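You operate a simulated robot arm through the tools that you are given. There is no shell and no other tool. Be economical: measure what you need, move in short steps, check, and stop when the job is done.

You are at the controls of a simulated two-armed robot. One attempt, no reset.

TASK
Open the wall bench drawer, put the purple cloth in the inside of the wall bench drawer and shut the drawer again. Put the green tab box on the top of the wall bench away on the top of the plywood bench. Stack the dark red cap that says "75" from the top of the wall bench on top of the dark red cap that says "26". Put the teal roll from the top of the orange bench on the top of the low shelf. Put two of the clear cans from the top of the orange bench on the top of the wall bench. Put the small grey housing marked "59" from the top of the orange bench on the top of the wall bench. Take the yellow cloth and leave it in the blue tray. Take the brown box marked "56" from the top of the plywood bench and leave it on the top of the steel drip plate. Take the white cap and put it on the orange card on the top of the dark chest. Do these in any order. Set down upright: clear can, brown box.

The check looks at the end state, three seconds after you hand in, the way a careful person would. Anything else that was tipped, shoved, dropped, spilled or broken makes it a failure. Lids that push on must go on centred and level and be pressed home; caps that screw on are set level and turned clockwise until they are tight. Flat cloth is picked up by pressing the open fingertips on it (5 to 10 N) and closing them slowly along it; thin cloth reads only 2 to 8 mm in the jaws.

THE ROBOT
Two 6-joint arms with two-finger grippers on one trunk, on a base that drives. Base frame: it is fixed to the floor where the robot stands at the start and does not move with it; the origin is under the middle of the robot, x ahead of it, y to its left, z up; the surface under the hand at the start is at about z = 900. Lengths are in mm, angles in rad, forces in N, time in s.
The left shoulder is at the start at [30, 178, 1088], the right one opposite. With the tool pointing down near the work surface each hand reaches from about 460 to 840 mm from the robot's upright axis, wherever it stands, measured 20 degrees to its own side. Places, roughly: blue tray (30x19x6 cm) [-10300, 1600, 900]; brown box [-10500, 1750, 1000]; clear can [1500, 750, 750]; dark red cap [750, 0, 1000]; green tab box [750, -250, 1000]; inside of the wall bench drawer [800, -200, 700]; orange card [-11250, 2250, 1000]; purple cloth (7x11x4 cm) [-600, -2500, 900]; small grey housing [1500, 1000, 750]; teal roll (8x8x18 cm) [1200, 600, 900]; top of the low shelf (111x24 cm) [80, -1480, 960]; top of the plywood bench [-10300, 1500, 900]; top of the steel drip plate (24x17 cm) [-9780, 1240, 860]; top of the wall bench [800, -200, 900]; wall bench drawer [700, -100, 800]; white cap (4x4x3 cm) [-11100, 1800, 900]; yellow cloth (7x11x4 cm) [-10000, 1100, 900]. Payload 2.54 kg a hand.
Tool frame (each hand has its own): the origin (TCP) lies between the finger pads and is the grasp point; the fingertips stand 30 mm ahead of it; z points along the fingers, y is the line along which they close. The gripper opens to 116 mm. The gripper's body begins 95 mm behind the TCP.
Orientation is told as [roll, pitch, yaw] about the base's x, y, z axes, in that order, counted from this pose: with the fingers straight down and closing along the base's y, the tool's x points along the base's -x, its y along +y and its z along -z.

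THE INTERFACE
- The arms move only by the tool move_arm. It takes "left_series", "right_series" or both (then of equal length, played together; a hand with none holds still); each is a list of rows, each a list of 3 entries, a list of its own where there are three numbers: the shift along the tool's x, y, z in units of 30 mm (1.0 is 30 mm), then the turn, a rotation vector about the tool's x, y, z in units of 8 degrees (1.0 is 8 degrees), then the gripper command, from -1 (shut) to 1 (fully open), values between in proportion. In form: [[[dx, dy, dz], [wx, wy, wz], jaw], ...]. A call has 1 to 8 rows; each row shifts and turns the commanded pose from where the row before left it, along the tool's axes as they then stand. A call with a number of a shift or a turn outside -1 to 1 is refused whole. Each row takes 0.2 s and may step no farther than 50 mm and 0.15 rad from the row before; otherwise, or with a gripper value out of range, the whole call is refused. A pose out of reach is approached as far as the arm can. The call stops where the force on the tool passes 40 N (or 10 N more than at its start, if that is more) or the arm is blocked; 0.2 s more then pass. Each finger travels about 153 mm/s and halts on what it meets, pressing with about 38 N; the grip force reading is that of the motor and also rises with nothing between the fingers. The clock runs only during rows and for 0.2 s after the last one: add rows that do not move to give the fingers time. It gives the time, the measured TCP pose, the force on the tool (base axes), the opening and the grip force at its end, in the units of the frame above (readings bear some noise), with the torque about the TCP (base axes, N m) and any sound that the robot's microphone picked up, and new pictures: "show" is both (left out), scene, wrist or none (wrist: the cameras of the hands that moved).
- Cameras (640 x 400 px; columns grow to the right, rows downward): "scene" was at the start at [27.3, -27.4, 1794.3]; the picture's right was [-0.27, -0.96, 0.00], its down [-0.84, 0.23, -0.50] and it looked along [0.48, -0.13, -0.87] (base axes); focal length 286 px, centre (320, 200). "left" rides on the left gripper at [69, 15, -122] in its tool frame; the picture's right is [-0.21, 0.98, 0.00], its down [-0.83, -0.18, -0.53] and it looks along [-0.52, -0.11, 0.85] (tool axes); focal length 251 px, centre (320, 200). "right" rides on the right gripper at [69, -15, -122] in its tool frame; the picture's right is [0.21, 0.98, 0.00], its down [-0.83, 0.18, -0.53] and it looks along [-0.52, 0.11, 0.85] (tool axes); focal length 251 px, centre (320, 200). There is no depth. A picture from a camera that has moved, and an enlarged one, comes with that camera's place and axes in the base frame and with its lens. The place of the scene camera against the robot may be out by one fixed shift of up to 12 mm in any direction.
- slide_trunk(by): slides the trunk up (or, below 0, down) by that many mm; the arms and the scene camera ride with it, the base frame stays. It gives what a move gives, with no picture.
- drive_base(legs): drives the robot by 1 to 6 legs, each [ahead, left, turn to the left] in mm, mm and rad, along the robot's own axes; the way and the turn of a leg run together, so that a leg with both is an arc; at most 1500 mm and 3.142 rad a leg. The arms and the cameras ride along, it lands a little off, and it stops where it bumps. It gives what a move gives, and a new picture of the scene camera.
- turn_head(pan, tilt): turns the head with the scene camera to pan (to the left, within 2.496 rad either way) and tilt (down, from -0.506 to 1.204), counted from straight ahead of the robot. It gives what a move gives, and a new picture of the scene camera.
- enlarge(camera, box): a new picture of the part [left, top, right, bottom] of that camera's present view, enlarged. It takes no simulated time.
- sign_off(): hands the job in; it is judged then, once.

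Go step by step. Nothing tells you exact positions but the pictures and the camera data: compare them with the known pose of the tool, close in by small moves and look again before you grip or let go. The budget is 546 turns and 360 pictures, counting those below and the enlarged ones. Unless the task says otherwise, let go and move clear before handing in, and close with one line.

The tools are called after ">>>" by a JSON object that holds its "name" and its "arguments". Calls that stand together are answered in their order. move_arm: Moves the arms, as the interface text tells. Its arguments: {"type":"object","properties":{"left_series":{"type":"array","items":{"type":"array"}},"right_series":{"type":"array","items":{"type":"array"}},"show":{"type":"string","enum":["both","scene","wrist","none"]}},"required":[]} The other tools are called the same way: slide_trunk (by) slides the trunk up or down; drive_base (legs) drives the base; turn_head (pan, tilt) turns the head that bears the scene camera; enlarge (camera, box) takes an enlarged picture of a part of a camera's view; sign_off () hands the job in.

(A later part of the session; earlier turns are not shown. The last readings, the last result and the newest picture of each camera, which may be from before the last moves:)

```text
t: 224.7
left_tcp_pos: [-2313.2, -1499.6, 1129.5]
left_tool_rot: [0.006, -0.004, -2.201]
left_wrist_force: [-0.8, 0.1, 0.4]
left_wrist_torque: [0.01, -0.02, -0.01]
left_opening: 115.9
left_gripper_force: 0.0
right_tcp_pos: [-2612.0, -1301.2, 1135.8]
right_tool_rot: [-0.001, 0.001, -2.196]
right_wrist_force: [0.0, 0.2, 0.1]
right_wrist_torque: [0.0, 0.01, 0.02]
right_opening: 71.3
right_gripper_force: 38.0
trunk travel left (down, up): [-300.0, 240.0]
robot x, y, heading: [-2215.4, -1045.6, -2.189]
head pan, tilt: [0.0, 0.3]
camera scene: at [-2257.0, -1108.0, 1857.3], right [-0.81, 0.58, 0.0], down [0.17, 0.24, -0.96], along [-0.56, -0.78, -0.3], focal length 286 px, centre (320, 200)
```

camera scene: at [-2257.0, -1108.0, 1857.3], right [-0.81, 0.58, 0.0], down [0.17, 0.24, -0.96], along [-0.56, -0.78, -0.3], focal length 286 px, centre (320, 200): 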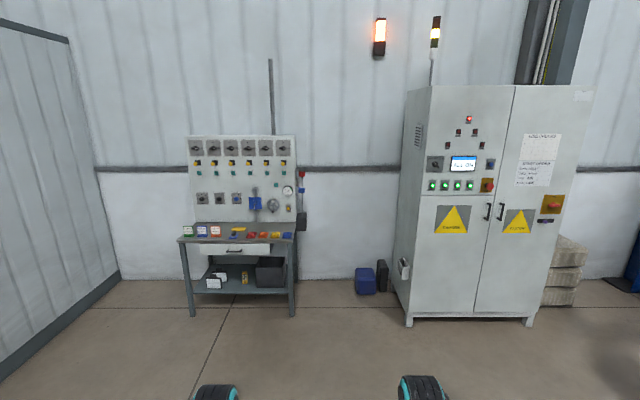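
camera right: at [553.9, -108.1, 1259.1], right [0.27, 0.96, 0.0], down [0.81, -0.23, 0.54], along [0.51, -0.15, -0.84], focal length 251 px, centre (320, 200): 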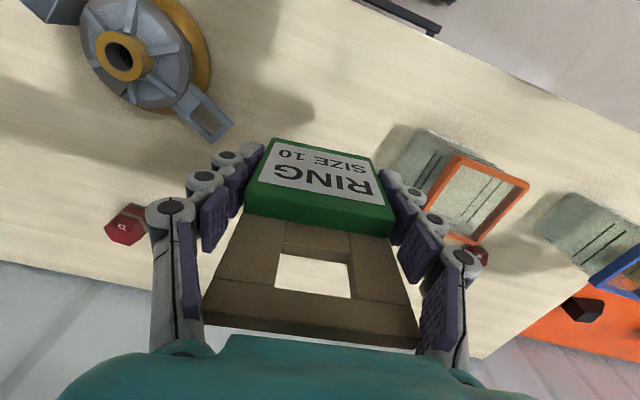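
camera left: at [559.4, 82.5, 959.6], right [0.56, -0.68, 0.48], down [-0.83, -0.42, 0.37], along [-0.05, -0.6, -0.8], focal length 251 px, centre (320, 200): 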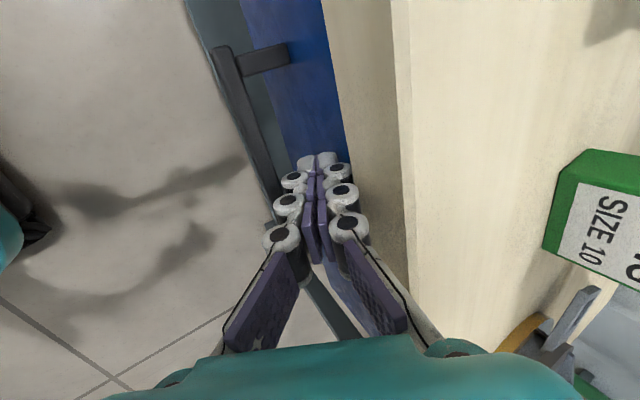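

>>> {"name": "drive_base", "arguments": {"legs": [[1100, -700, -0.015], [0, -1400, 0], [0, -1400, 0]]}}

>>> {"name": "turn_head", "arguments": {"pan": -1.2, "tilt": 0.25}}

>>> {"name": "enlarge", "arguments": {"camera": "right", "box": [140, 100, 500, 360]}}

```text
t: 244.6
left_tcp_pos: [-5812.9, -225.5, 1130.5]
left_tool_rot: [0.004, -0.004, -2.243]
left_wrist_force: [0.1, -0.1, -0.3]
left_wrist_torque: [0.0, -0.05, -0.01]
left_opening: 116.1
left_gripper_force: 0.1
right_tcp_pos: [-6102.8, -13.2, 1136.3]
right_tool_rot: [0.0, -0.001, -2.24]
right_wrist_force: [-0.7, 0.6, -0.9]
right_wrist_torque: [0.01, -0.03, 0.01]
right_opening: 70.9
right_gripper_force: 38.4
trunk travel left (down, up): [-300.0, 240.0]
robot x, y, heading: [-5690.2, 222.2, -2.234]
head pan, tilt: [0.0, 0.3]
camera scene: at [-5739.0, 163.7, 1857.3], right [-0.79, 0.62, 0.0], down [0.18, 0.23, -0.96], along [-0.59, -0.75, -0.3], focal length 286 px, centre (320, 200)
```

scene: 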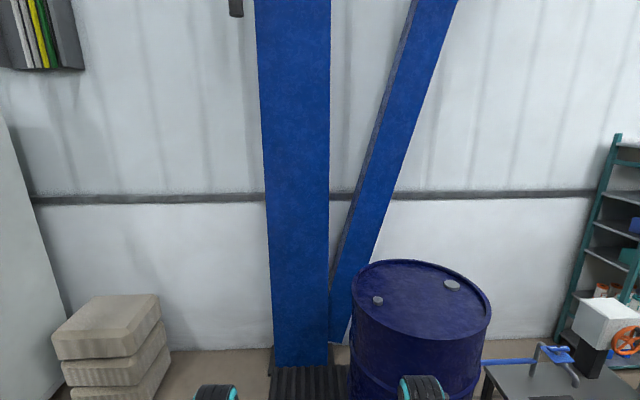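

```text
t: 246.0
left_tcp_pos: [-5813.2, -224.4, 1129.6]
left_tool_rot: [0.005, -0.003, -2.245]
left_wrist_force: [0.1, 0.2, 0.4]
left_wrist_torque: [-0.01, 0.0, 0.0]
left_opening: 115.8
left_gripper_force: 0.1
right_tcp_pos: [-6102.6, -12.6, 1135.4]
right_tool_rot: [-0.002, -0.001, -2.238]
right_wrist_force: [0.8, 0.0, 0.3]
right_wrist_torque: [0.0, 0.02, -0.01]
right_opening: 70.9
right_gripper_force: 38.1
trunk travel left (down, up): [-300.0, 240.0]
robot x, y, heading: [-5688.0, 221.2, -2.235]
head pan, tilt: [-1.201, 0.25]
camera scene: at [-5770.5, 264.1, 1862.0], right [0.29, 0.96, 0.0], down [0.24, -0.07, -0.97], along [-0.93, 0.28, -0.25], focal length 286 px, centre (320, 200)
```

scene: 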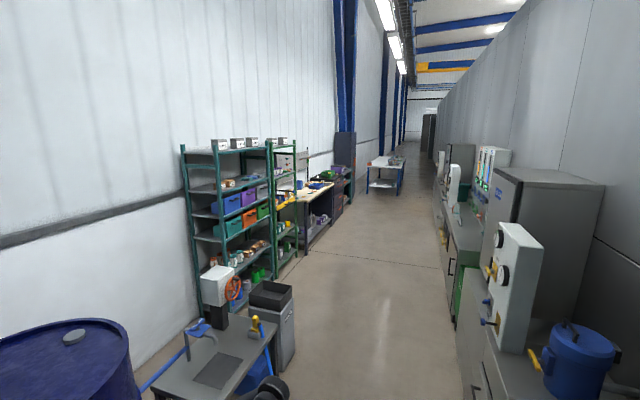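

```text
1.54 times, centred on (320, 230) of right
camera zoom: at [-6071.3, 51.1, 1258.9], right [0.9, -0.44, 0.0], down [-0.37, -0.76, 0.53], along [-0.23, -0.48, -0.85], focal length 387 px, centre (320, 154)
```

zoom: 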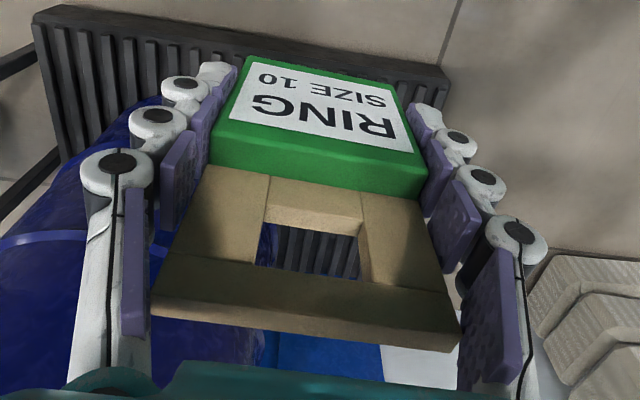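

>>> {"name": "drive_base", "arguments": {"legs": [[180, 0, 0.026], [0, -1400, 0], [0, -1300, 0]]}}

>>> {"name": "turn_head", "arguments": {"pan": -0.6, "tilt": 0.55}}

```text
t: 260.1
left_tcp_pos: [-8054.5, 1268.7, 1130.5]
left_tool_rot: [0.006, -0.002, -2.246]
left_wrist_force: [0.5, -1.0, 0.3]
left_wrist_torque: [0.01, -0.03, 0.0]
left_opening: 116.0
left_gripper_force: 0.0
right_tcp_pos: [-8341.2, 1481.1, 1135.9]
right_tool_rot: [0.0, -0.002, -2.242]
right_wrist_force: [-0.3, -0.1, -0.7]
right_wrist_torque: [0.0, -0.02, 0.01]
right_opening: 71.0
right_gripper_force: 38.2
trunk travel left (down, up): [-300.0, 240.0]
robot x, y, heading: [-7931.8, 1715.3, -2.234]
head pan, tilt: [-1.201, 0.25]
camera scene: at [-8009.6, 1758.0, 1862.0], right [0.29, 0.96, 0.0], down [0.24, -0.07, -0.97], along [-0.93, 0.28, -0.25], focal length 286 px, centre (320, 200)
```

scene: 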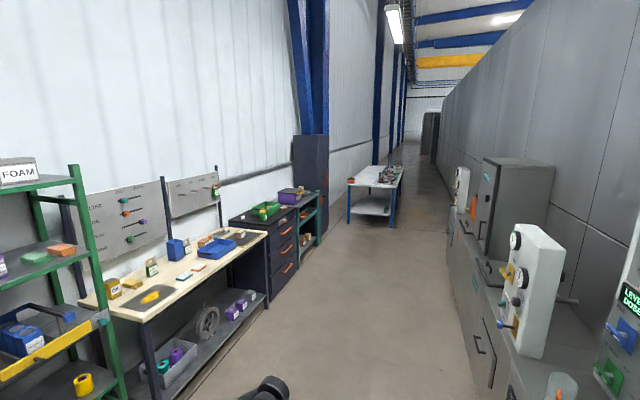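

```text
t: 261.1
left_tcp_pos: [-8053.9, 1268.4, 1130.5]
left_tool_rot: [0.006, -0.003, -2.245]
left_wrist_force: [0.3, -0.1, 0.1]
left_wrist_torque: [0.02, 0.03, -0.01]
left_opening: 115.9
left_gripper_force: 0.0
right_tcp_pos: [-8342.4, 1481.9, 1136.7]
right_tool_rot: [-0.003, -0.002, -2.242]
right_wrist_force: [-0.2, 0.8, -1.1]
right_wrist_torque: [0.01, -0.02, -0.01]
right_opening: 70.9
right_gripper_force: 38.2
trunk travel left (down, up): [-300.0, 240.0]
robot x, y, heading: [-7933.4, 1717.2, -2.239]
head pan, tilt: [-0.6, 0.55]
camera scene: at [-8005.8, 1703.8, 1834.4], right [-0.3, 0.95, 0.0], down [0.5, 0.16, -0.85], along [-0.81, -0.25, -0.52], focal length 286 px, centre (320, 200)
```

scene: 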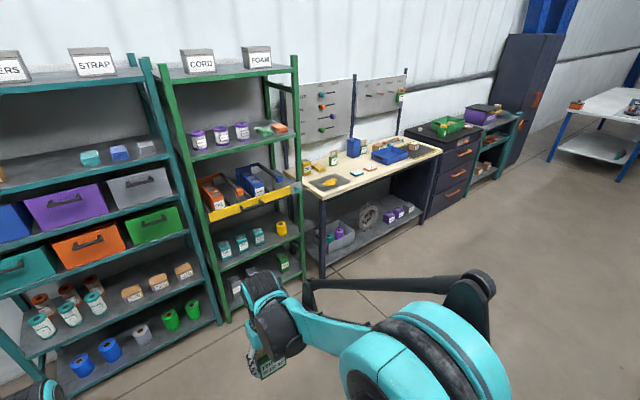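

>>> {"name": "drive_base", "arguments": {"legs": [[0, -1300, 0.03]]}}

>>> {"name": "turn_head", "arguments": {"pan": -0.1, "tilt": 0.65}}

```text
t: 267.7
left_tcp_pos: [-9068.6, 2047.3, 1130.4]
left_tool_rot: [0.006, -0.004, -2.213]
left_wrist_force: [0.1, 0.1, 1.1]
left_wrist_torque: [0.02, -0.01, 0.01]
left_opening: 116.0
left_gripper_force: 0.1
right_tcp_pos: [-9365.2, 2251.1, 1135.4]
right_tool_rot: [0.0, -0.002, -2.205]
right_wrist_force: [-0.3, 0.2, -0.1]
right_wrist_torque: [0.02, 0.02, 0.01]
right_opening: 70.9
right_gripper_force: 38.1
trunk travel left (down, up): [-300.0, 240.0]
robot x, y, heading: [-8963.3, 2502.0, -2.203]
head pan, tilt: [-0.6, 0.55]
camera scene: at [-9037.9, 2484.5, 1834.3], right [-0.33, 0.94, 0.0], down [0.49, 0.17, -0.85], along [-0.8, -0.28, -0.52], focal length 286 px, centre (320, 200)
```

scene: 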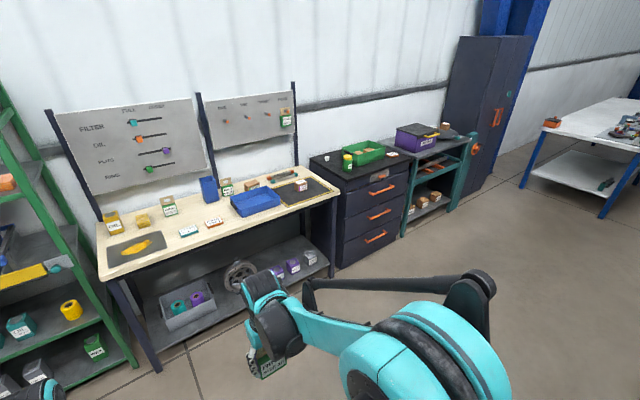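

```text
t: 268.6
left_tcp_pos: [-9069.9, 2048.4, 1130.9]
left_tool_rot: [0.006, -0.002, -2.211]
left_wrist_force: [0.6, -0.7, 0.2]
left_wrist_torque: [0.01, -0.02, -0.02]
left_opening: 115.6
left_gripper_force: 0.1
right_tcp_pos: [-9365.1, 2249.9, 1135.8]
right_tool_rot: [-0.003, -0.003, -2.205]
right_wrist_force: [0.4, -0.4, -0.9]
right_wrist_torque: [-0.02, -0.02, -0.01]
right_opening: 70.7
right_gripper_force: 37.8
trunk travel left (down, up): [-300.0, 240.0]
robot x, y, heading: [-8963.1, 2497.1, -2.199]
head pan, tilt: [-0.099, 0.649]
camera scene: at [-9010.9, 2449.6, 1825.5], right [-0.74, 0.67, 0.0], down [0.4, 0.45, -0.8], along [-0.53, -0.59, -0.6], focal length 286 px, centre (320, 200)
```

scene: 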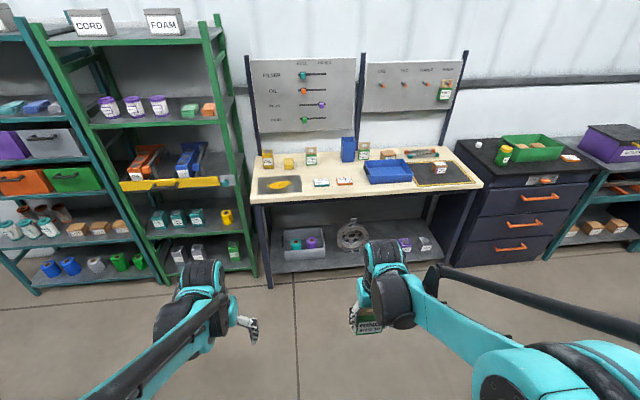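

>>> {"name": "enlarge", "arguments": {"camera": "scene", "box": [240, 120, 490, 210]}}

>>> {"name": "enlarge", "arguments": {"camera": "scene", "box": [450, 110, 640, 220]}}

```text
2.56 times, centred on (365, 165) of scene
camera zoom: at [-9010.9, 2449.6, 1825.5], right [-0.74, 0.67, 0.0], down [0.4, 0.45, -0.8], along [-0.53, -0.59, -0.6], focal length 733 px, centre (205, 290)
```

zoom: 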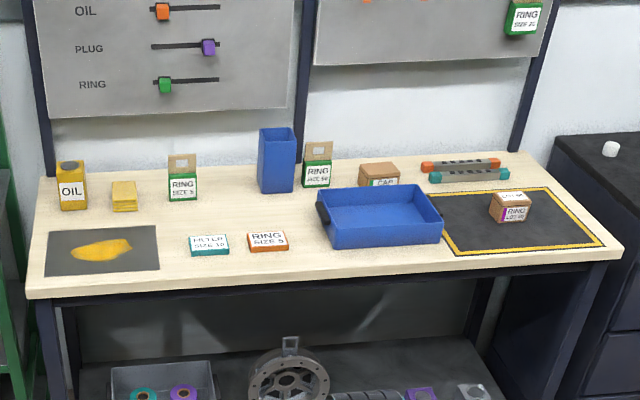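

```text
3.37 times, centred on (545, 165) of scene
camera zoom: at [-9010.9, 2449.6, 1825.5], right [-0.74, 0.67, 0.0], down [0.4, 0.45, -0.8], along [-0.53, -0.59, -0.6], focal length 964 px, centre (-438, 318)
```

zoom: 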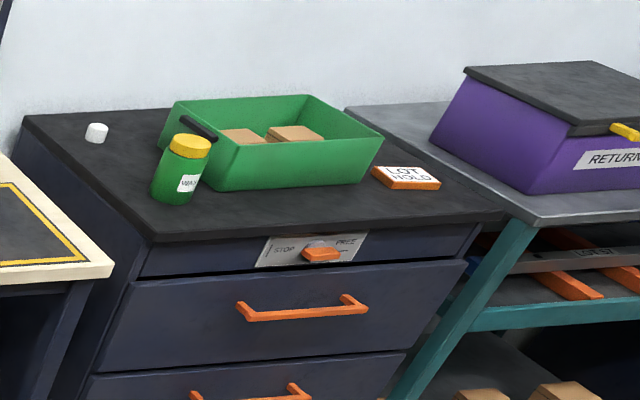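

The plywood bench, drip plate (with a yellow puddle), blue tray, boxes, dark chest with white cap and LOT HOLD orange card are all visible. I drive up to the plywood bench.

>>> {"name": "drive_base", "arguments": {"legs": [[850, -78, 0]]}}

>>> {"name": "turn_head", "arguments": {"pan": 0.0, "tilt": 0.9}}

>>> {"name": "enlarge", "arguments": {"camera": "scene", "box": [140, 80, 520, 300]}}

```text
t: 273.1
left_tcp_pos: [-9638.1, 1410.7, 1130.1]
left_tool_rot: [0.005, -0.003, -2.217]
left_wrist_force: [-0.7, -0.2, 0.1]
left_wrist_torque: [0.0, 0.0, -0.02]
left_opening: 115.8
left_gripper_force: 0.1
right_tcp_pos: [-9933.9, 1612.3, 1135.6]
right_tool_rot: [-0.002, 0.0, -2.211]
right_wrist_force: [0.3, -0.2, -1.1]
right_wrist_torque: [0.01, 0.01, -0.02]
right_opening: 70.8
right_gripper_force: 38.3
trunk travel left (down, up): [-300.0, 240.0]
robot x, y, heading: [-9528.8, 1865.1, -2.206]
head pan, tilt: [-0.099, 0.649]
camera scene: at [-9578.4, 1811.2, 1825.5], right [-0.74, 0.67, 0.0], down [0.41, 0.45, -0.8], along [-0.53, -0.59, -0.6], focal length 286 px, centre (320, 200)
```

scene: 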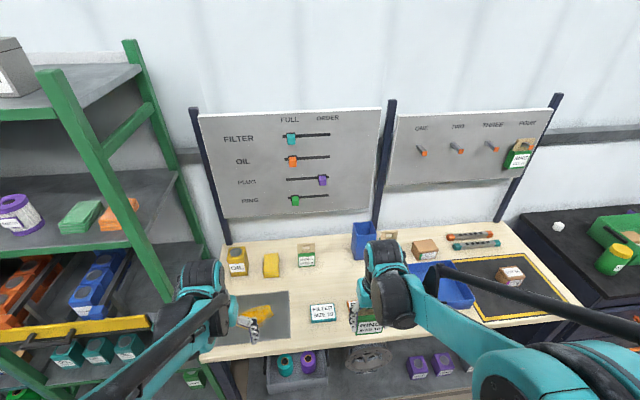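

```text
t: 273.9
left_tcp_pos: [-9637.6, 1410.4, 1130.4]
left_tool_rot: [0.005, -0.002, -2.217]
left_wrist_force: [0.3, 0.6, 0.4]
left_wrist_torque: [-0.03, 0.0, 0.0]
left_opening: 115.9
left_gripper_force: 0.1
right_tcp_pos: [-9934.2, 1613.7, 1135.8]
right_tool_rot: [-0.002, -0.001, -2.212]
right_wrist_force: [0.1, 0.0, -0.5]
right_wrist_torque: [0.03, 0.01, -0.01]
right_opening: 71.1
right_gripper_force: 37.8
trunk travel left (down, up): [-300.0, 240.0]
robot x, y, heading: [-9528.2, 1860.9, -2.207]
head pan, tilt: [0.0, 0.901]
camera scene: at [-9564.6, 1815.3, 1805.1], right [-0.8, 0.59, 0.0], down [0.47, 0.63, -0.62], along [-0.37, -0.5, -0.78], focal length 286 px, centre (320, 200)
```

scene: 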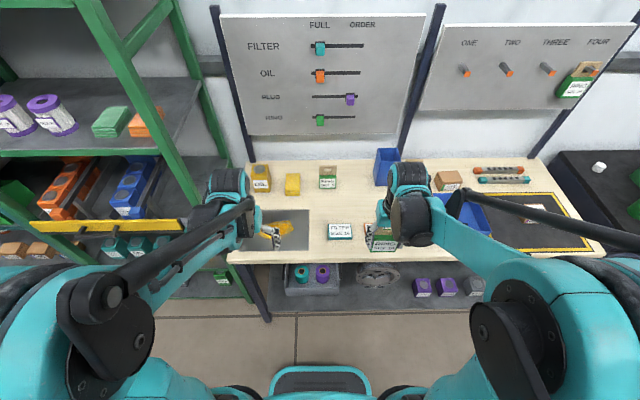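

```text
1.68 times, centred on (330, 190) of scene
camera zoom: at [-9564.6, 1815.3, 1805.1], right [-0.8, 0.59, 0.0], down [0.47, 0.63, -0.62], along [-0.37, -0.5, -0.78], focal length 482 px, centre (303, 217)
```

zoom: 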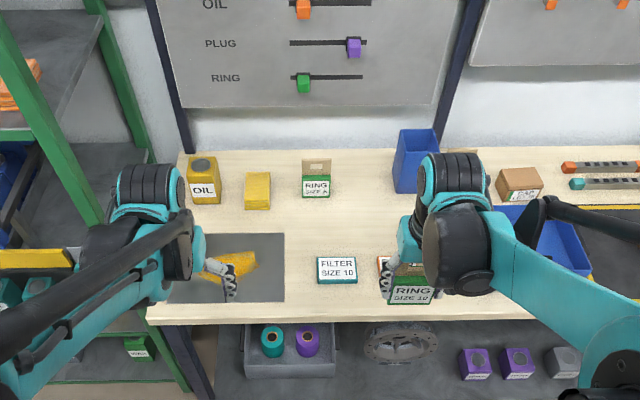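

I carry the green box to the free area between the existing green box and the blue bin.

>>> {"name": "move_arm", "arguments": {"right_series": [[[-1, 0.13, 0], [0, 0, 0], 0.1], [[-1, 0.13, 0], [0, 0, 0], 0.1], [[-1, 0.13, 0], [0, 0, 0], 0.1], [[-1, 0.13, 0], [0, 0, 0], 0.1], [[-1, 0.13, 0], [0, 0, 0], 0.1], [[-1, 0.13, 0], [0, 0, 0], 0.1], [[-1, 0.13, 0], [0, 0, 0], 0.1], [[-1, 0.13, 0], [0, 0, 0], 0.1]], "show": "none"}}

>>> {"name": "move_arm", "arguments": {"right_series": [[[-1, 0.13, 0.3], [0, 0, 0], 0.1], [[-1, 0.13, 0.6], [0, 0, 0], 0.1], [[0, 0, 0.9], [0, 0, 0], 0.1], [[0, 0, 0.9], [0, 0, 0], 0.1], [[0, 0, 0.9], [0, 0, 0], 0.1]], "show": "both"}}

>>> {"name": "enlarge", "arguments": {"camera": "scene", "box": [220, 130, 480, 270]}}

```text
t: 275.7
left_tcp_pos: [-9639.2, 1409.1, 1128.6]
left_tool_rot: [0.004, -0.004, -2.216]
left_wrist_force: [0.1, -0.4, 0.3]
left_wrist_torque: [0.02, -0.02, 0.04]
left_opening: 115.8
left_gripper_force: 0.2
right_tcp_pos: [-10052.8, 1400.7, 1136.0]
right_tool_rot: [-0.002, -0.001, -2.212]
right_wrist_force: [0.8, -0.8, -1.1]
right_wrist_torque: [0.05, 0.01, 0.0]
right_opening: 70.6
right_gripper_force: 38.0
trunk travel left (down, up): [-300.0, 240.0]
robot x, y, heading: [-9533.1, 1859.7, -2.206]
head pan, tilt: [0.0, 0.901]
```

```text
t: 276.9
left_tcp_pos: [-9638.8, 1410.5, 1131.3]
left_tool_rot: [0.004, -0.002, -2.217]
left_wrist_force: [-0.5, 0.2, -0.1]
left_wrist_torque: [0.01, 0.0, -0.02]
left_opening: 115.9
left_gripper_force: 0.1
right_tcp_pos: [-10081.4, 1348.0, 1028.5]
right_tool_rot: [-0.002, -0.002, -2.21]
right_wrist_force: [0.1, -1.0, -1.3]
right_wrist_torque: [-0.03, -0.01, 0.03]
right_opening: 70.6
right_gripper_force: 37.9
trunk travel left (down, up): [-300.0, 240.0]
robot x, y, heading: [-9532.7, 1859.5, -2.204]
head pan, tilt: [0.0, 0.901]
camera scene: at [-9564.9, 1814.9, 1805.0], right [-0.8, 0.59, 0.0], down [0.47, 0.63, -0.62], along [-0.37, -0.5, -0.78], focal length 286 px, centre (320, 200)
camera right: at [-10051.1, 1412.8, 1151.5], right [0.91, -0.41, 0.0], down [-0.35, -0.77, 0.53], along [-0.22, -0.49, -0.85], focal length 251 px, centre (320, 200)
```

scene: 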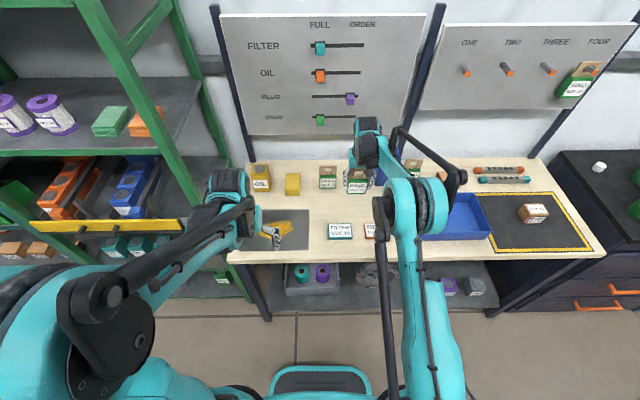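
right: 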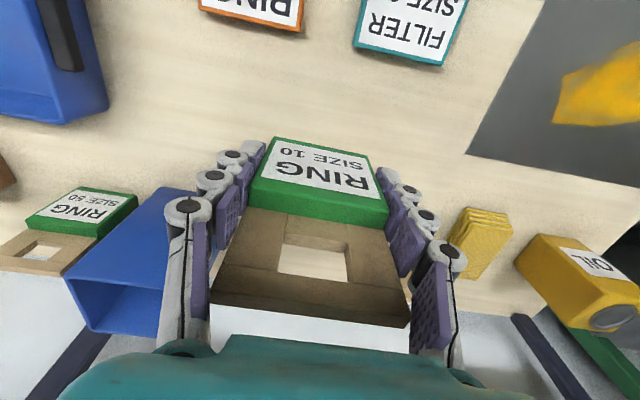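

```text
2.46 times, centred on (350, 200) of scene
camera zoom: at [-9564.9, 1814.9, 1805.0], right [-0.8, 0.59, 0.0], down [0.47, 0.63, -0.62], along [-0.37, -0.5, -0.78], focal length 704 px, centre (246, 200)
```

zoom: 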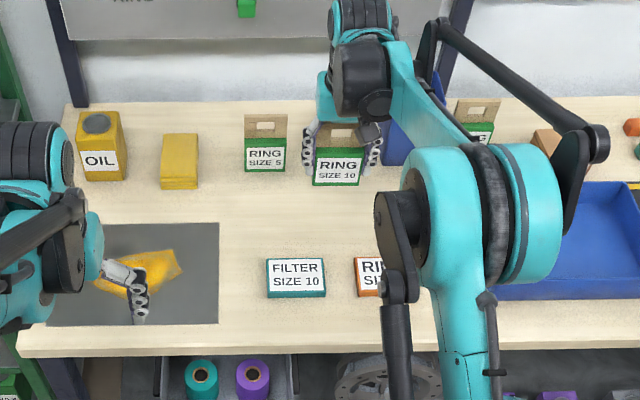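

>>> {"name": "move_arm", "arguments": {"right_series": [[[0, 0, 0.8], [0, 0, 0], 0.1], [[0, 0, 0.8], [0, 0, 0], 0.1], [[0, 0, 0.5], [0, 0, 0], 0.1], [[0, 0, 0.2], [0, 0, 0], 0.1], [[0, 0, 0], [0, 0, 0], 0.1]], "show": "none"}}

>>> {"name": "move_arm", "arguments": {"right_series": [[[0, 0, 0.1], [0, 0, 0], 0.1], [[0, 0, 0.1], [0, 0, 0], 0.1], [[0, 0, 0], [0, 0, 0], 0.1]], "show": "none"}}

```text
t: 278.1
left_tcp_pos: [-9637.4, 1410.9, 1131.6]
left_tool_rot: [0.007, -0.004, -2.217]
left_wrist_force: [-1.0, -0.2, -0.1]
left_wrist_torque: [0.01, 0.01, -0.01]
left_opening: 115.8
left_gripper_force: 0.0
right_tcp_pos: [-10081.9, 1350.1, 958.0]
right_tool_rot: [0.0, -0.002, -2.212]
right_wrist_force: [-0.4, 0.4, 0.0]
right_wrist_torque: [0.01, -0.03, -0.01]
right_opening: 70.8
right_gripper_force: 38.3
trunk travel left (down, up): [-300.0, 240.0]
robot x, y, heading: [-9528.8, 1862.4, -2.211]
head pan, tilt: [0.0, 0.901]
```

```text
t: 278.9
left_tcp_pos: [-9639.4, 1410.0, 1130.4]
left_tool_rot: [0.005, -0.004, -2.217]
left_wrist_force: [-1.2, 0.6, 0.6]
left_wrist_torque: [0.01, 0.01, -0.02]
left_opening: 116.0
left_gripper_force: 0.0
right_tcp_pos: [-10082.1, 1350.5, 953.2]
right_tool_rot: [-0.002, -0.003, -2.211]
right_wrist_force: [0.4, -0.4, -0.4]
right_wrist_torque: [-0.03, -0.02, -0.02]
right_opening: 70.7
right_gripper_force: 38.0
trunk travel left (down, up): [-300.0, 240.0]
robot x, y, heading: [-9529.4, 1860.2, -2.203]
head pan, tilt: [0.0, 0.901]
```

>>> {"name": "move_arm", "arguments": {"right_series": [[[0, 0, 0.1], [0, 0, 0], 0.1], [[0, 0, 0.1], [0, 0, 0], 0.1], [[0, 0, 0], [0, 0, 0], 0.1]], "show": "none"}}

>>> {"name": "move_arm", "arguments": {"right_series": [[[0, 0, 0.07], [0, 0, 0], 0.1], [[0, 0, 0.07], [0, 0, 0], 0.1], [[0, 0, 0], [0, 0, 0], 0.1]], "show": "wrist"}}

```text
t: 279.7
left_tcp_pos: [-9638.7, 1409.9, 1130.0]
left_tool_rot: [0.005, -0.004, -2.217]
left_wrist_force: [-0.2, -0.5, 0.3]
left_wrist_torque: [-0.01, 0.02, 0.01]
left_opening: 116.1
left_gripper_force: 0.1
right_tcp_pos: [-10081.2, 1350.9, 946.9]
right_tool_rot: [-0.001, -0.003, -2.211]
right_wrist_force: [0.0, 0.3, -0.4]
right_wrist_torque: [0.03, 0.0, 0.0]
right_opening: 71.1
right_gripper_force: 38.5
trunk travel left (down, up): [-300.0, 240.0]
robot x, y, heading: [-9529.6, 1863.6, -2.206]
head pan, tilt: [0.0, 0.901]
```

```text
t: 280.5
left_tcp_pos: [-9637.7, 1410.3, 1130.6]
left_tool_rot: [0.005, -0.002, -2.215]
left_wrist_force: [-0.7, 0.1, -0.7]
left_wrist_torque: [-0.03, 0.01, 0.02]
left_opening: 116.1
left_gripper_force: 0.1
right_tcp_pos: [-10082.0, 1351.3, 941.8]
right_tool_rot: [-0.001, 0.0, -2.211]
right_wrist_force: [-0.8, 0.7, -0.1]
right_wrist_torque: [0.03, 0.0, -0.05]
right_opening: 70.7
right_gripper_force: 38.2
trunk travel left (down, up): [-300.0, 240.0]
robot x, y, heading: [-9532.6, 1861.5, -2.204]
head pan, tilt: [0.0, 0.901]
camera right: at [-10052.2, 1415.0, 1065.7], right [0.91, -0.41, 0.0], down [-0.35, -0.77, 0.53], along [-0.22, -0.49, -0.85], focal length 251 px, centre (320, 200)
```

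right: 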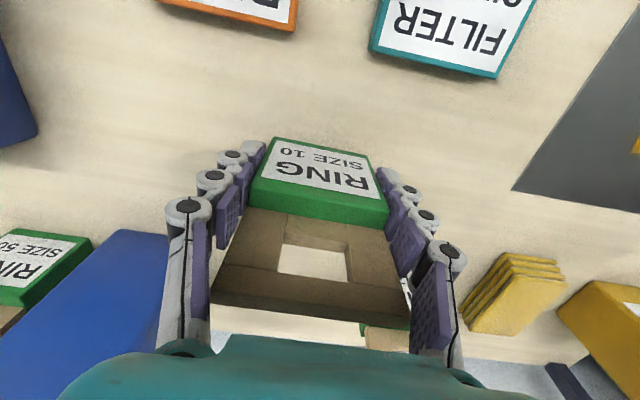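

>>> {"name": "move_arm", "arguments": {"right_series": [[[0, 0, 0.08], [0, 0, 0], 0.1], [[0, 0, 0.08], [0, 0, 0], 0.1], [[0, 0, 0.08], [0, 0, 0], 0.1], [[0, 0, 0], [0, 0, 0], 0.1]], "show": "none"}}

>>> {"name": "enlarge", "arguments": {"camera": "scene", "box": [290, 140, 450, 240]}}

```text
t: 281.5
left_tcp_pos: [-9638.1, 1410.4, 1129.3]
left_tool_rot: [0.007, -0.004, -2.216]
left_wrist_force: [-0.5, 0.0, -0.4]
left_wrist_torque: [0.04, -0.03, 0.0]
left_opening: 116.2
left_gripper_force: 0.0
right_tcp_pos: [-10081.7, 1350.4, 936.2]
right_tool_rot: [-0.003, 0.0, -2.213]
right_wrist_force: [0.3, -0.3, -0.4]
right_wrist_torque: [-0.01, -0.02, 0.0]
right_opening: 71.0
right_gripper_force: 37.9
trunk travel left (down, up): [-300.0, 240.0]
robot x, y, heading: [-9531.2, 1859.3, -2.206]
head pan, tilt: [0.0, 0.901]
```

```text
4.00 times, centred on (370, 190) of scene
camera zoom: at [-9564.7, 1815.0, 1805.0], right [-0.8, 0.59, 0.0], down [0.47, 0.63, -0.62], along [-0.37, -0.5, -0.78], focal length 1145 px, centre (120, 240)
```

zoom: 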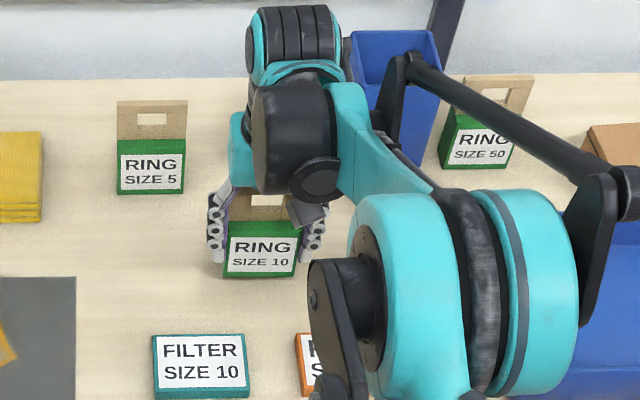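

>>> {"name": "move_arm", "arguments": {"right_series": [[[0, 0, 0.12], [0, 0, 0], 0.1], [[0, 0, 0.1], [0, 0, 0], 0.1], [[0, 0, 0.1], [0, 0, 0], 0.1], [[0, 0, 0.1], [0, 0, 0], 0.1], [[0, 0, 0], [0, 0, 0], 0.1]], "show": "none"}}

```text
t: 282.7
left_tcp_pos: [-9637.6, 1410.5, 1130.8]
left_tool_rot: [0.006, -0.002, -2.217]
left_wrist_force: [-0.1, 0.0, 0.0]
left_wrist_torque: [0.01, -0.04, 0.02]
left_opening: 115.6
left_gripper_force: 0.1
right_tcp_pos: [-10081.2, 1349.1, 922.5]
right_tool_rot: [-0.003, -0.002, -2.211]
right_wrist_force: [-0.1, -0.2, -0.8]
right_wrist_torque: [0.02, 0.0, -0.01]
right_opening: 70.8
right_gripper_force: 38.0
trunk travel left (down, up): [-300.0, 240.0]
robot x, y, heading: [-9529.6, 1858.2, -2.204]
head pan, tilt: [0.0, 0.901]
```

>>> {"name": "move_arm", "arguments": {"right_series": [[[0, 0, 0.12], [0, 0, 0], 0.1], [[0, 0, 0.1], [0, 0, 0], 0.1], [[0, 0, 0.1], [0, 0, 0], 0.1], [[0, 0, 0.1], [0, 0, 0], 0.1], [[0, 0, 0], [0, 0, 0], 0.1]], "show": "wrist"}}

```text
t: 283.6
left_tcp_pos: [-9637.8, 1411.4, 1131.9]
left_tool_rot: [0.004, -0.004, -2.217]
left_wrist_force: [0.0, 0.3, 0.3]
left_wrist_torque: [-0.01, -0.01, -0.02]
left_opening: 115.8
left_gripper_force: 0.0
right_tcp_pos: [-10081.7, 1349.4, 916.5]
right_tool_rot: [-0.002, -0.006, -2.21]
right_wrist_force: [3.7, 4.6, 20.5]
right_wrist_torque: [0.16, -0.37, 0.02]
right_opening: 71.0
right_gripper_force: 38.1
trunk travel left (down, up): [-300.0, 240.0]
robot x, y, heading: [-9534.7, 1862.2, -2.21]
head pan, tilt: [0.0, 0.901]
stopped in row 4 (right hand): the force on the tool passed its limit at 44 N (the readings are from after the stop); the commanded pose is now the measured one
camera right: at [-10051.9, 1415.0, 1039.6], right [0.91, -0.41, 0.0], down [-0.35, -0.77, 0.54], along [-0.22, -0.49, -0.84], focal length 251 px, centre (320, 200)
```

right: 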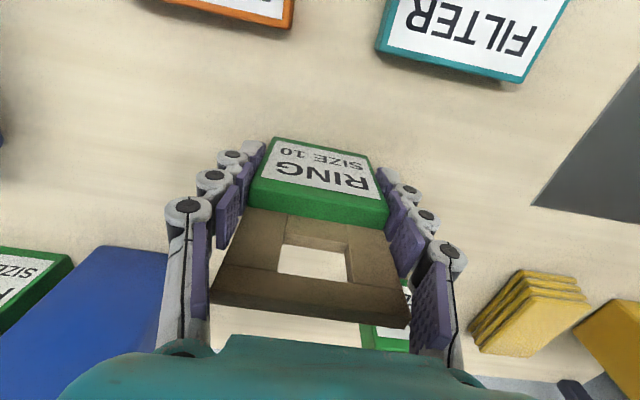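

Bench contact found (bench top z≈870). I release and rise.

>>> {"name": "move_arm", "arguments": {"right_series": [[[0, 0, -0.05], [0, 0, 0], 0.3], [[0, 0, 0], [0, 0, 0], 0.5], [[0, 0, 0], [0, 0, 0], 0.5], [[0, 0, -0.5], [0, 0, 0], 0.5], [[0, 0, -1], [0, 0, 0], 0.5], [[0, 0, -1], [0, 0, 0], 0.5], [[0, 0, -1], [0, 0, 0], 0.6], [[0, 0, -1], [0, 0, 0], 0.6]], "show": "none"}}

>>> {"name": "move_arm", "arguments": {"right_series": [[[0.5, 0, -1], [0, 0, 0], 1], [[1, 0, -1], [0, 0, 0], 1], [[1, 0, 0], [0, 0, 0], 1], [[1, 0, 0], [0, 0, 0], 1], [[1, -0.3, 0], [0, 0, 0], 1], [[1, -0.3, 0], [0, 0, 0], 1], [[1, -0.3, 0], [0, 0, 0], 1], [[1, -0.3, 0], [0, 0, 0], 1]], "show": "scene"}}

>>> {"name": "enlarge", "arguments": {"camera": "scene", "box": [220, 130, 600, 290]}}

```text
t: 285.4
left_tcp_pos: [-9638.3, 1409.9, 1130.9]
left_tool_rot: [0.006, -0.003, -2.215]
left_wrist_force: [0.2, 0.6, -1.0]
left_wrist_torque: [0.01, 0.01, -0.01]
left_opening: 116.2
left_gripper_force: 0.0
right_tcp_pos: [-10080.5, 1349.3, 1051.9]
right_tool_rot: [-0.003, -0.006, -2.212]
right_wrist_force: [0.2, -0.1, 0.5]
right_wrist_torque: [0.01, 0.01, -0.01]
right_opening: 92.8
right_gripper_force: 0.0
trunk travel left (down, up): [-300.0, 240.0]
robot x, y, heading: [-9529.1, 1860.9, -2.207]
head pan, tilt: [0.0, 0.901]
```

```text
t: 287.2
left_tcp_pos: [-9637.5, 1410.8, 1130.5]
left_tool_rot: [0.005, -0.005, -2.217]
left_wrist_force: [0.2, 0.4, -0.2]
left_wrist_torque: [-0.02, 0.03, 0.01]
left_opening: 116.0
left_gripper_force: 0.1
right_tcp_pos: [-9977.6, 1552.7, 1109.0]
right_tool_rot: [-0.003, -0.006, -2.212]
right_wrist_force: [0.7, -0.4, 0.1]
right_wrist_torque: [-0.01, 0.02, -0.01]
right_opening: 115.9
right_gripper_force: 0.1
trunk travel left (down, up): [-300.0, 240.0]
robot x, y, heading: [-9527.9, 1861.4, -2.211]
head pan, tilt: [0.0, 0.901]
camera scene: at [-9564.0, 1816.7, 1805.1], right [-0.8, 0.59, 0.0], down [0.47, 0.63, -0.62], along [-0.37, -0.5, -0.78], focal length 286 px, centre (320, 200)
```

scene: 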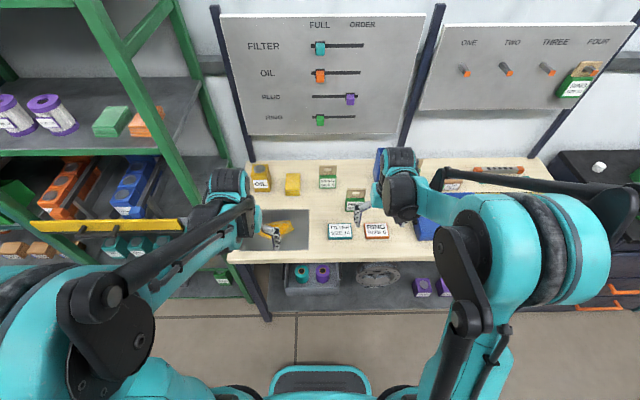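

```text
1.68 times, centred on (410, 210) of scene
camera zoom: at [-9564.0, 1816.7, 1805.1], right [-0.8, 0.59, 0.0], down [0.47, 0.63, -0.62], along [-0.37, -0.5, -0.78], focal length 482 px, centre (168, 183)
```

zoom: 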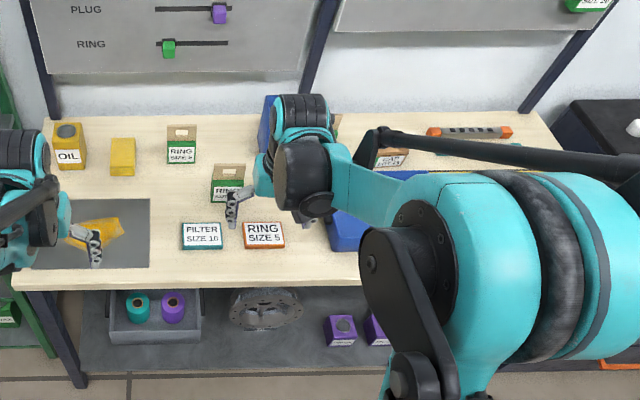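

The green box stands on the plywood bench. Next: the folded yellow cloth with the left hand; I advance 110 mm and look.

>>> {"name": "drive_base", "arguments": {"legs": [[105, 0, 0]]}}

>>> {"name": "move_arm", "arguments": {"left_series": [[[-1, -0.3, 0], [0, 0, 0], 1], [[-1, -0.3, 0], [0, 0, 0], 1], [[-1, -0.3, 0], [0, 0, 0], 1], [[-1, -0.3, 0.3], [0, 0, 0], 1], [[-1, -0.3, 0.6], [0, 0, 0], 1], [[-1, -0.3, 0.6], [0, 0, 0], 1], [[-1, -0.3, 0.6], [0, 0, 0], 1], [[-1, -0.3, 0.6], [0, 0, 0], 1]], "show": "wrist"}}

```text
t: 288.4
left_tcp_pos: [-9701.2, 1325.8, 1130.4]
left_tool_rot: [0.006, -0.003, -2.216]
left_wrist_force: [-0.4, -0.1, 0.6]
left_wrist_torque: [0.02, -0.03, 0.02]
left_opening: 116.2
left_gripper_force: 0.1
right_tcp_pos: [-10041.4, 1466.2, 1108.3]
right_tool_rot: [-0.002, -0.004, -2.212]
right_wrist_force: [-1.3, -0.1, 0.6]
right_wrist_torque: [-0.01, -0.04, -0.01]
right_opening: 116.2
right_gripper_force: 0.1
trunk travel left (down, up): [-300.0, 240.0]
robot x, y, heading: [-9596.8, 1780.8, -2.212]
head pan, tilt: [0.0, 0.901]
camera scene: at [-9628.0, 1729.5, 1805.0], right [-0.8, 0.59, 0.0], down [0.47, 0.63, -0.62], along [-0.37, -0.5, -0.78], focal length 286 px, centre (320, 200)
```

scene: 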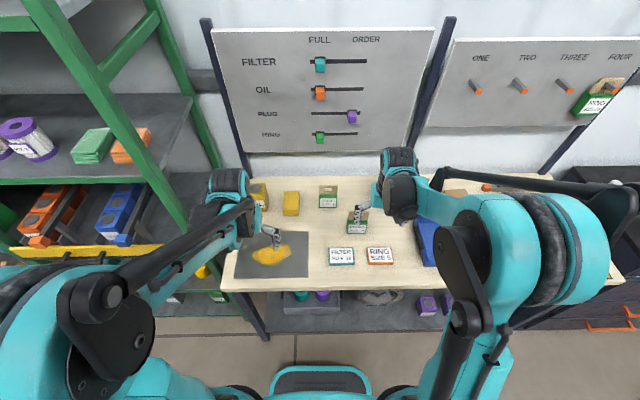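

```text
t: 290.2
left_tcp_pos: [-9904.5, 1176.8, 1049.2]
left_tool_rot: [0.005, -0.002, -2.217]
left_wrist_force: [-1.3, 0.1, 0.3]
left_wrist_torque: [0.04, -0.02, 0.01]
left_opening: 115.9
left_gripper_force: 0.1
right_tcp_pos: [-10041.0, 1464.6, 1108.1]
right_tool_rot: [-0.001, -0.003, -2.212]
right_wrist_force: [-0.2, 0.3, -0.5]
right_wrist_torque: [0.02, -0.02, -0.05]
right_opening: 116.1
right_gripper_force: 0.0
trunk travel left (down, up): [-300.0, 240.0]
robot x, y, heading: [-9593.8, 1778.0, -2.204]
head pan, tilt: [0.0, 0.901]
camera left: at [-9851.5, 1223.0, 1171.7], right [0.65, -0.76, 0.01], down [-0.64, -0.55, 0.54], along [-0.4, -0.35, -0.84], focal length 251 px, centre (320, 200)
```

left: 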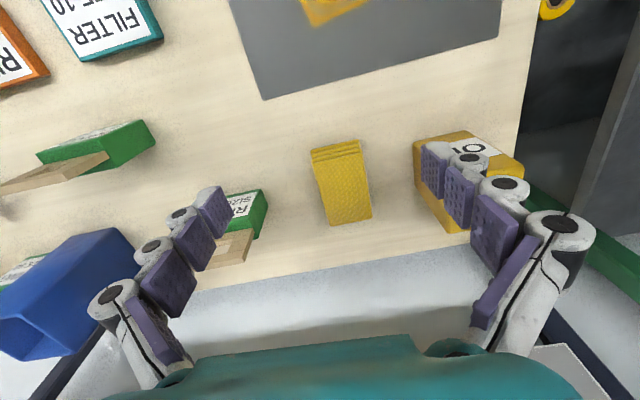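

>>> {"name": "move_arm", "arguments": {"left_series": [[[-0.85, 0.15, 0.6], [0, 0, 0], 0.5], [[-0.85, 0.15, 0.8], [0, 0, 0], 0.5], [[-0.86, 0.15, 0.8], [0, 0, 0], 0.5], [[0, 0, 0.7], [0, 0, 0], 0.5]], "show": "wrist"}}

```text
t: 291.2
left_tcp_pos: [-9939.5, 1108.2, 963.0]
left_tool_rot: [0.005, -0.004, -2.217]
left_wrist_force: [0.9, 0.1, 0.4]
left_wrist_torque: [0.0, -0.02, -0.03]
left_opening: 86.8
left_gripper_force: 0.0
right_tcp_pos: [-10041.0, 1466.2, 1108.4]
right_tool_rot: [-0.002, -0.006, -2.212]
right_wrist_force: [-0.2, -0.4, -0.4]
right_wrist_torque: [0.0, -0.04, 0.0]
right_opening: 115.9
right_gripper_force: 0.1
trunk travel left (down, up): [-300.0, 240.0]
robot x, y, heading: [-9592.0, 1774.2, -2.21]
head pan, tilt: [0.0, 0.901]
camera left: at [-9886.6, 1154.5, 1085.1], right [0.65, -0.76, 0.01], down [-0.64, -0.55, 0.54], along [-0.4, -0.35, -0.84], focal length 251 px, centre (320, 200)
```

left: 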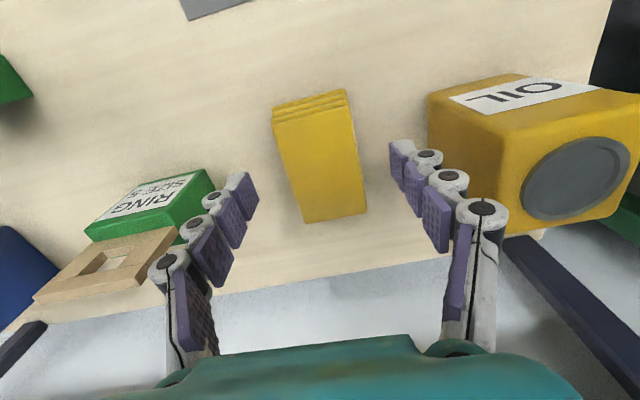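

>>> {"name": "move_arm", "arguments": {"left_series": [[[-0.17, 0.06, 0], [0, 0, 0], 0.3], [[0, 0, 0.5], [0, 0, 0], 0.3], [[0, 0, 0.5], [0, 0, 0], 0.3], [[0, 0, 0.4], [0, 0, 0], 0.3], [[0, 0, 0.3], [0, 0, 0], 0.3], [[0, 0, 0], [0, 0, 0], 0.3]], "show": "wrist"}}

```text
t: 292.6
left_tcp_pos: [-9941.3, 1100.9, 911.2]
left_tool_rot: [0.004, -0.004, -2.218]
left_wrist_force: [0.1, 0.7, 0.1]
left_wrist_torque: [0.04, 0.02, -0.02]
left_opening: 75.5
left_gripper_force: 0.1
right_tcp_pos: [-10040.6, 1466.3, 1109.4]
right_tool_rot: [-0.002, -0.004, -2.21]
right_wrist_force: [-0.2, 0.1, -0.1]
right_wrist_torque: [0.01, -0.03, -0.01]
right_opening: 115.7
right_gripper_force: 0.1
trunk travel left (down, up): [-300.0, 240.0]
robot x, y, heading: [-9598.5, 1775.0, -2.209]
head pan, tilt: [0.0, 0.901]
camera left: at [-9887.7, 1148.6, 1034.3], right [0.65, -0.76, 0.01], down [-0.64, -0.55, 0.54], along [-0.4, -0.35, -0.84], focal length 251 px, centre (320, 200)
```

left: 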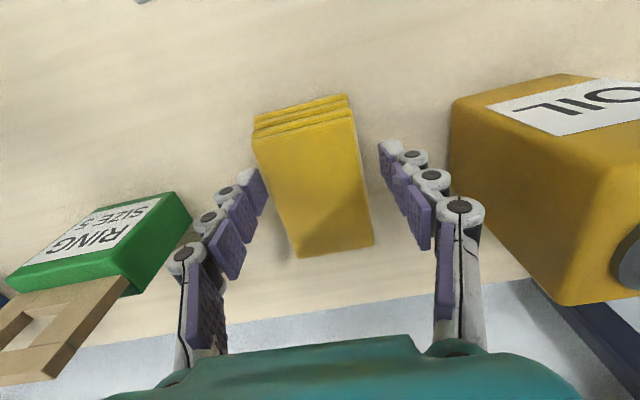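

>>> {"name": "move_arm", "arguments": {"left_series": [[[0, 0, 0], [0, 0, 0], 0.2], [[0, 0, 0], [0, 0, 0], 0.1], [[0, 0, 0], [0, 0, 0], 0.0], [[0, 0, 0], [0, 0, 0], -0.1], [[0, 0, 0], [0, 0, 0], -0.1]], "show": "none"}}

>>> {"name": "move_arm", "arguments": {"left_series": [[[0, 0, -0.3], [0, 0, 0], -0.1], [[0, 0, -0.7], [0, 0, 0], -0.1], [[0, 0, -1], [0, 0, 0], -0.1], [[0, 0, 0], [0, 0, 0], -0.1]], "show": "wrist"}}

```text
t: 293.8
left_tcp_pos: [-9941.6, 1102.0, 912.2]
left_tool_rot: [0.006, -0.003, -2.218]
left_wrist_force: [-0.9, -0.1, 2.8]
left_wrist_torque: [0.04, 0.1, -0.04]
left_opening: 63.7
left_gripper_force: 38.7
right_tcp_pos: [-10041.0, 1466.9, 1108.6]
right_tool_rot: [-0.001, -0.005, -2.209]
right_wrist_force: [0.7, 0.8, 0.3]
right_wrist_torque: [0.01, 0.06, 0.01]
right_opening: 116.0
right_gripper_force: 0.1
trunk travel left (down, up): [-300.0, 240.0]
robot x, y, heading: [-9594.9, 1775.8, -2.208]
head pan, tilt: [0.0, 0.901]
```

```text
t: 294.8
left_tcp_pos: [-9939.1, 1102.1, 969.6]
left_tool_rot: [0.006, -0.003, -2.215]
left_wrist_force: [-0.1, 0.2, -1.6]
left_wrist_torque: [0.02, -0.02, -0.01]
left_opening: 63.9
left_gripper_force: 37.9
right_tcp_pos: [-10041.9, 1466.4, 1108.2]
right_tool_rot: [-0.002, -0.004, -2.211]
right_wrist_force: [0.6, 0.7, 0.0]
right_wrist_torque: [0.0, 0.01, -0.01]
right_opening: 116.1
right_gripper_force: 0.1
trunk travel left (down, up): [-300.0, 240.0]
robot x, y, heading: [-9596.4, 1779.2, -2.208]
head pan, tilt: [0.0, 0.901]
camera left: at [-9886.8, 1148.2, 1092.4], right [0.65, -0.76, 0.01], down [-0.64, -0.55, 0.54], along [-0.4, -0.35, -0.84], focal length 251 px, centre (320, 200)
```

left: 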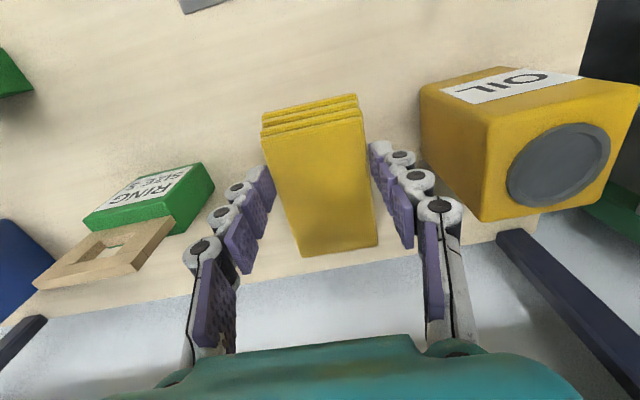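

Yellow cloth is held. I lift and retract, then shift right to the blue tray.

>>> {"name": "move_arm", "arguments": {"left_series": [[[0, 0, -1], [0, 0, 0], -0.1], [[0, 0, -1], [0, 0, 0], -0.1], [[0.5, 0, -1], [0, 0, 0], -0.1], [[1, 0, -1], [0, 0, 0], -0.1], [[1, 0.2, -0.3], [0, 0, 0], -0.1], [[1, 0.2, 0], [0, 0, 0], -0.1], [[1, 0.2, 0], [0, 0, 0], -0.1], [[1, 0.2, 0], [0, 0, 0], -0.1]], "show": "none"}}

>>> {"name": "move_arm", "arguments": {"left_series": [[[1, 0.3, 0], [0, 0, 0], -0.1], [[1, 0.3, 0], [0, 0, 0], -0.1], [[1, 0.3, 0], [0, 0, 0], -0.1]], "right_series": [[[0.5, -0.3, -0.3], [0, 0, 0], 1], [[0.5, -0.3, -0.3], [0, 0, 0], 1], [[0, 0, 0], [0, 0, 0], 1]], "show": "none"}}

>>> {"name": "drive_base", "arguments": {"legs": [[0, -560, 0]]}}

>>> {"name": "enlarge", "arguments": {"camera": "scene", "box": [160, 120, 500, 290]}}

```text
t: 296.6
left_tcp_pos: [-9821.5, 1221.1, 1101.2]
left_tool_rot: [0.004, -0.005, -2.216]
left_wrist_force: [-0.9, 0.7, 0.0]
left_wrist_torque: [0.02, 0.01, -0.02]
left_opening: 63.9
left_gripper_force: 37.8
right_tcp_pos: [-10040.4, 1467.3, 1109.6]
right_tool_rot: [-0.001, -0.004, -2.212]
right_wrist_force: [0.3, 0.1, -0.5]
right_wrist_torque: [0.02, 0.03, 0.04]
right_opening: 116.2
right_gripper_force: 0.2
trunk travel left (down, up): [-300.0, 240.0]
robot x, y, heading: [-9592.0, 1775.9, -2.205]
head pan, tilt: [0.0, 0.901]
```

```text
t: 297.4
left_tcp_pos: [-9745.5, 1277.5, 1100.8]
left_tool_rot: [0.005, -0.004, -2.216]
left_wrist_force: [0.4, -0.3, -0.9]
left_wrist_torque: [-0.03, 0.0, 0.01]
left_opening: 63.8
left_gripper_force: 37.7
right_tcp_pos: [-10036.9, 1500.9, 1126.7]
right_tool_rot: [-0.002, -0.006, -2.212]
right_wrist_force: [0.2, -0.3, -0.1]
right_wrist_torque: [-0.01, 0.01, -0.02]
right_opening: 116.0
right_gripper_force: 0.1
trunk travel left (down, up): [-300.0, 240.0]
robot x, y, heading: [-9596.0, 1777.6, -2.207]
head pan, tilt: [0.0, 0.901]
```

```text
t: 300.6
left_tcp_pos: [-10190.1, 1606.0, 1099.3]
left_tool_rot: [0.004, -0.002, -2.224]
left_wrist_force: [-0.1, -0.3, -0.6]
left_wrist_torque: [-0.02, -0.02, 0.04]
left_opening: 63.9
left_gripper_force: 37.8
right_tcp_pos: [-10480.2, 1831.2, 1126.3]
right_tool_rot: [0.0, -0.002, -2.221]
right_wrist_force: [-1.1, 0.2, -0.9]
right_wrist_torque: [-0.02, 0.01, 0.01]
right_opening: 115.9
right_gripper_force: 0.1
trunk travel left (down, up): [-300.0, 240.0]
robot x, y, heading: [-10030.5, 2105.9, -2.215]
head pan, tilt: [0.0, 0.901]
camera scene: at [-10068.2, 2058.9, 1805.0], right [-0.8, 0.6, 0.0], down [0.47, 0.63, -0.62], along [-0.37, -0.5, -0.78], focal length 286 px, centre (320, 200)
```

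scene: 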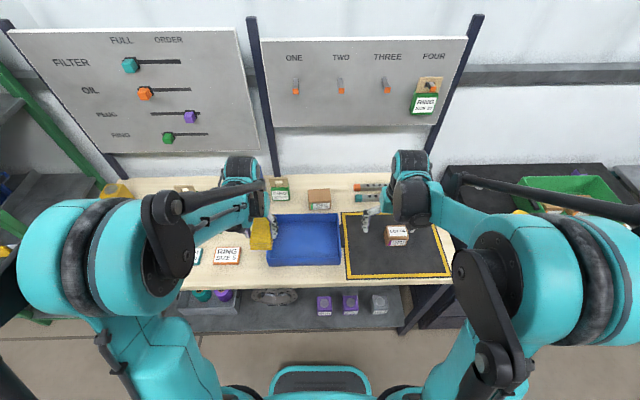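

```text
1.88 times, centred on (330, 205) of scene
camera zoom: at [-10068.2, 2058.9, 1805.0], right [-0.8, 0.6, 0.0], down [0.47, 0.63, -0.62], along [-0.37, -0.5, -0.78], focal length 539 px, centre (301, 191)
```

zoom: 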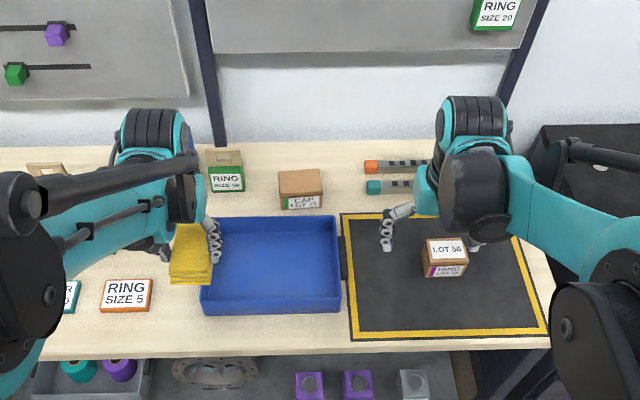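

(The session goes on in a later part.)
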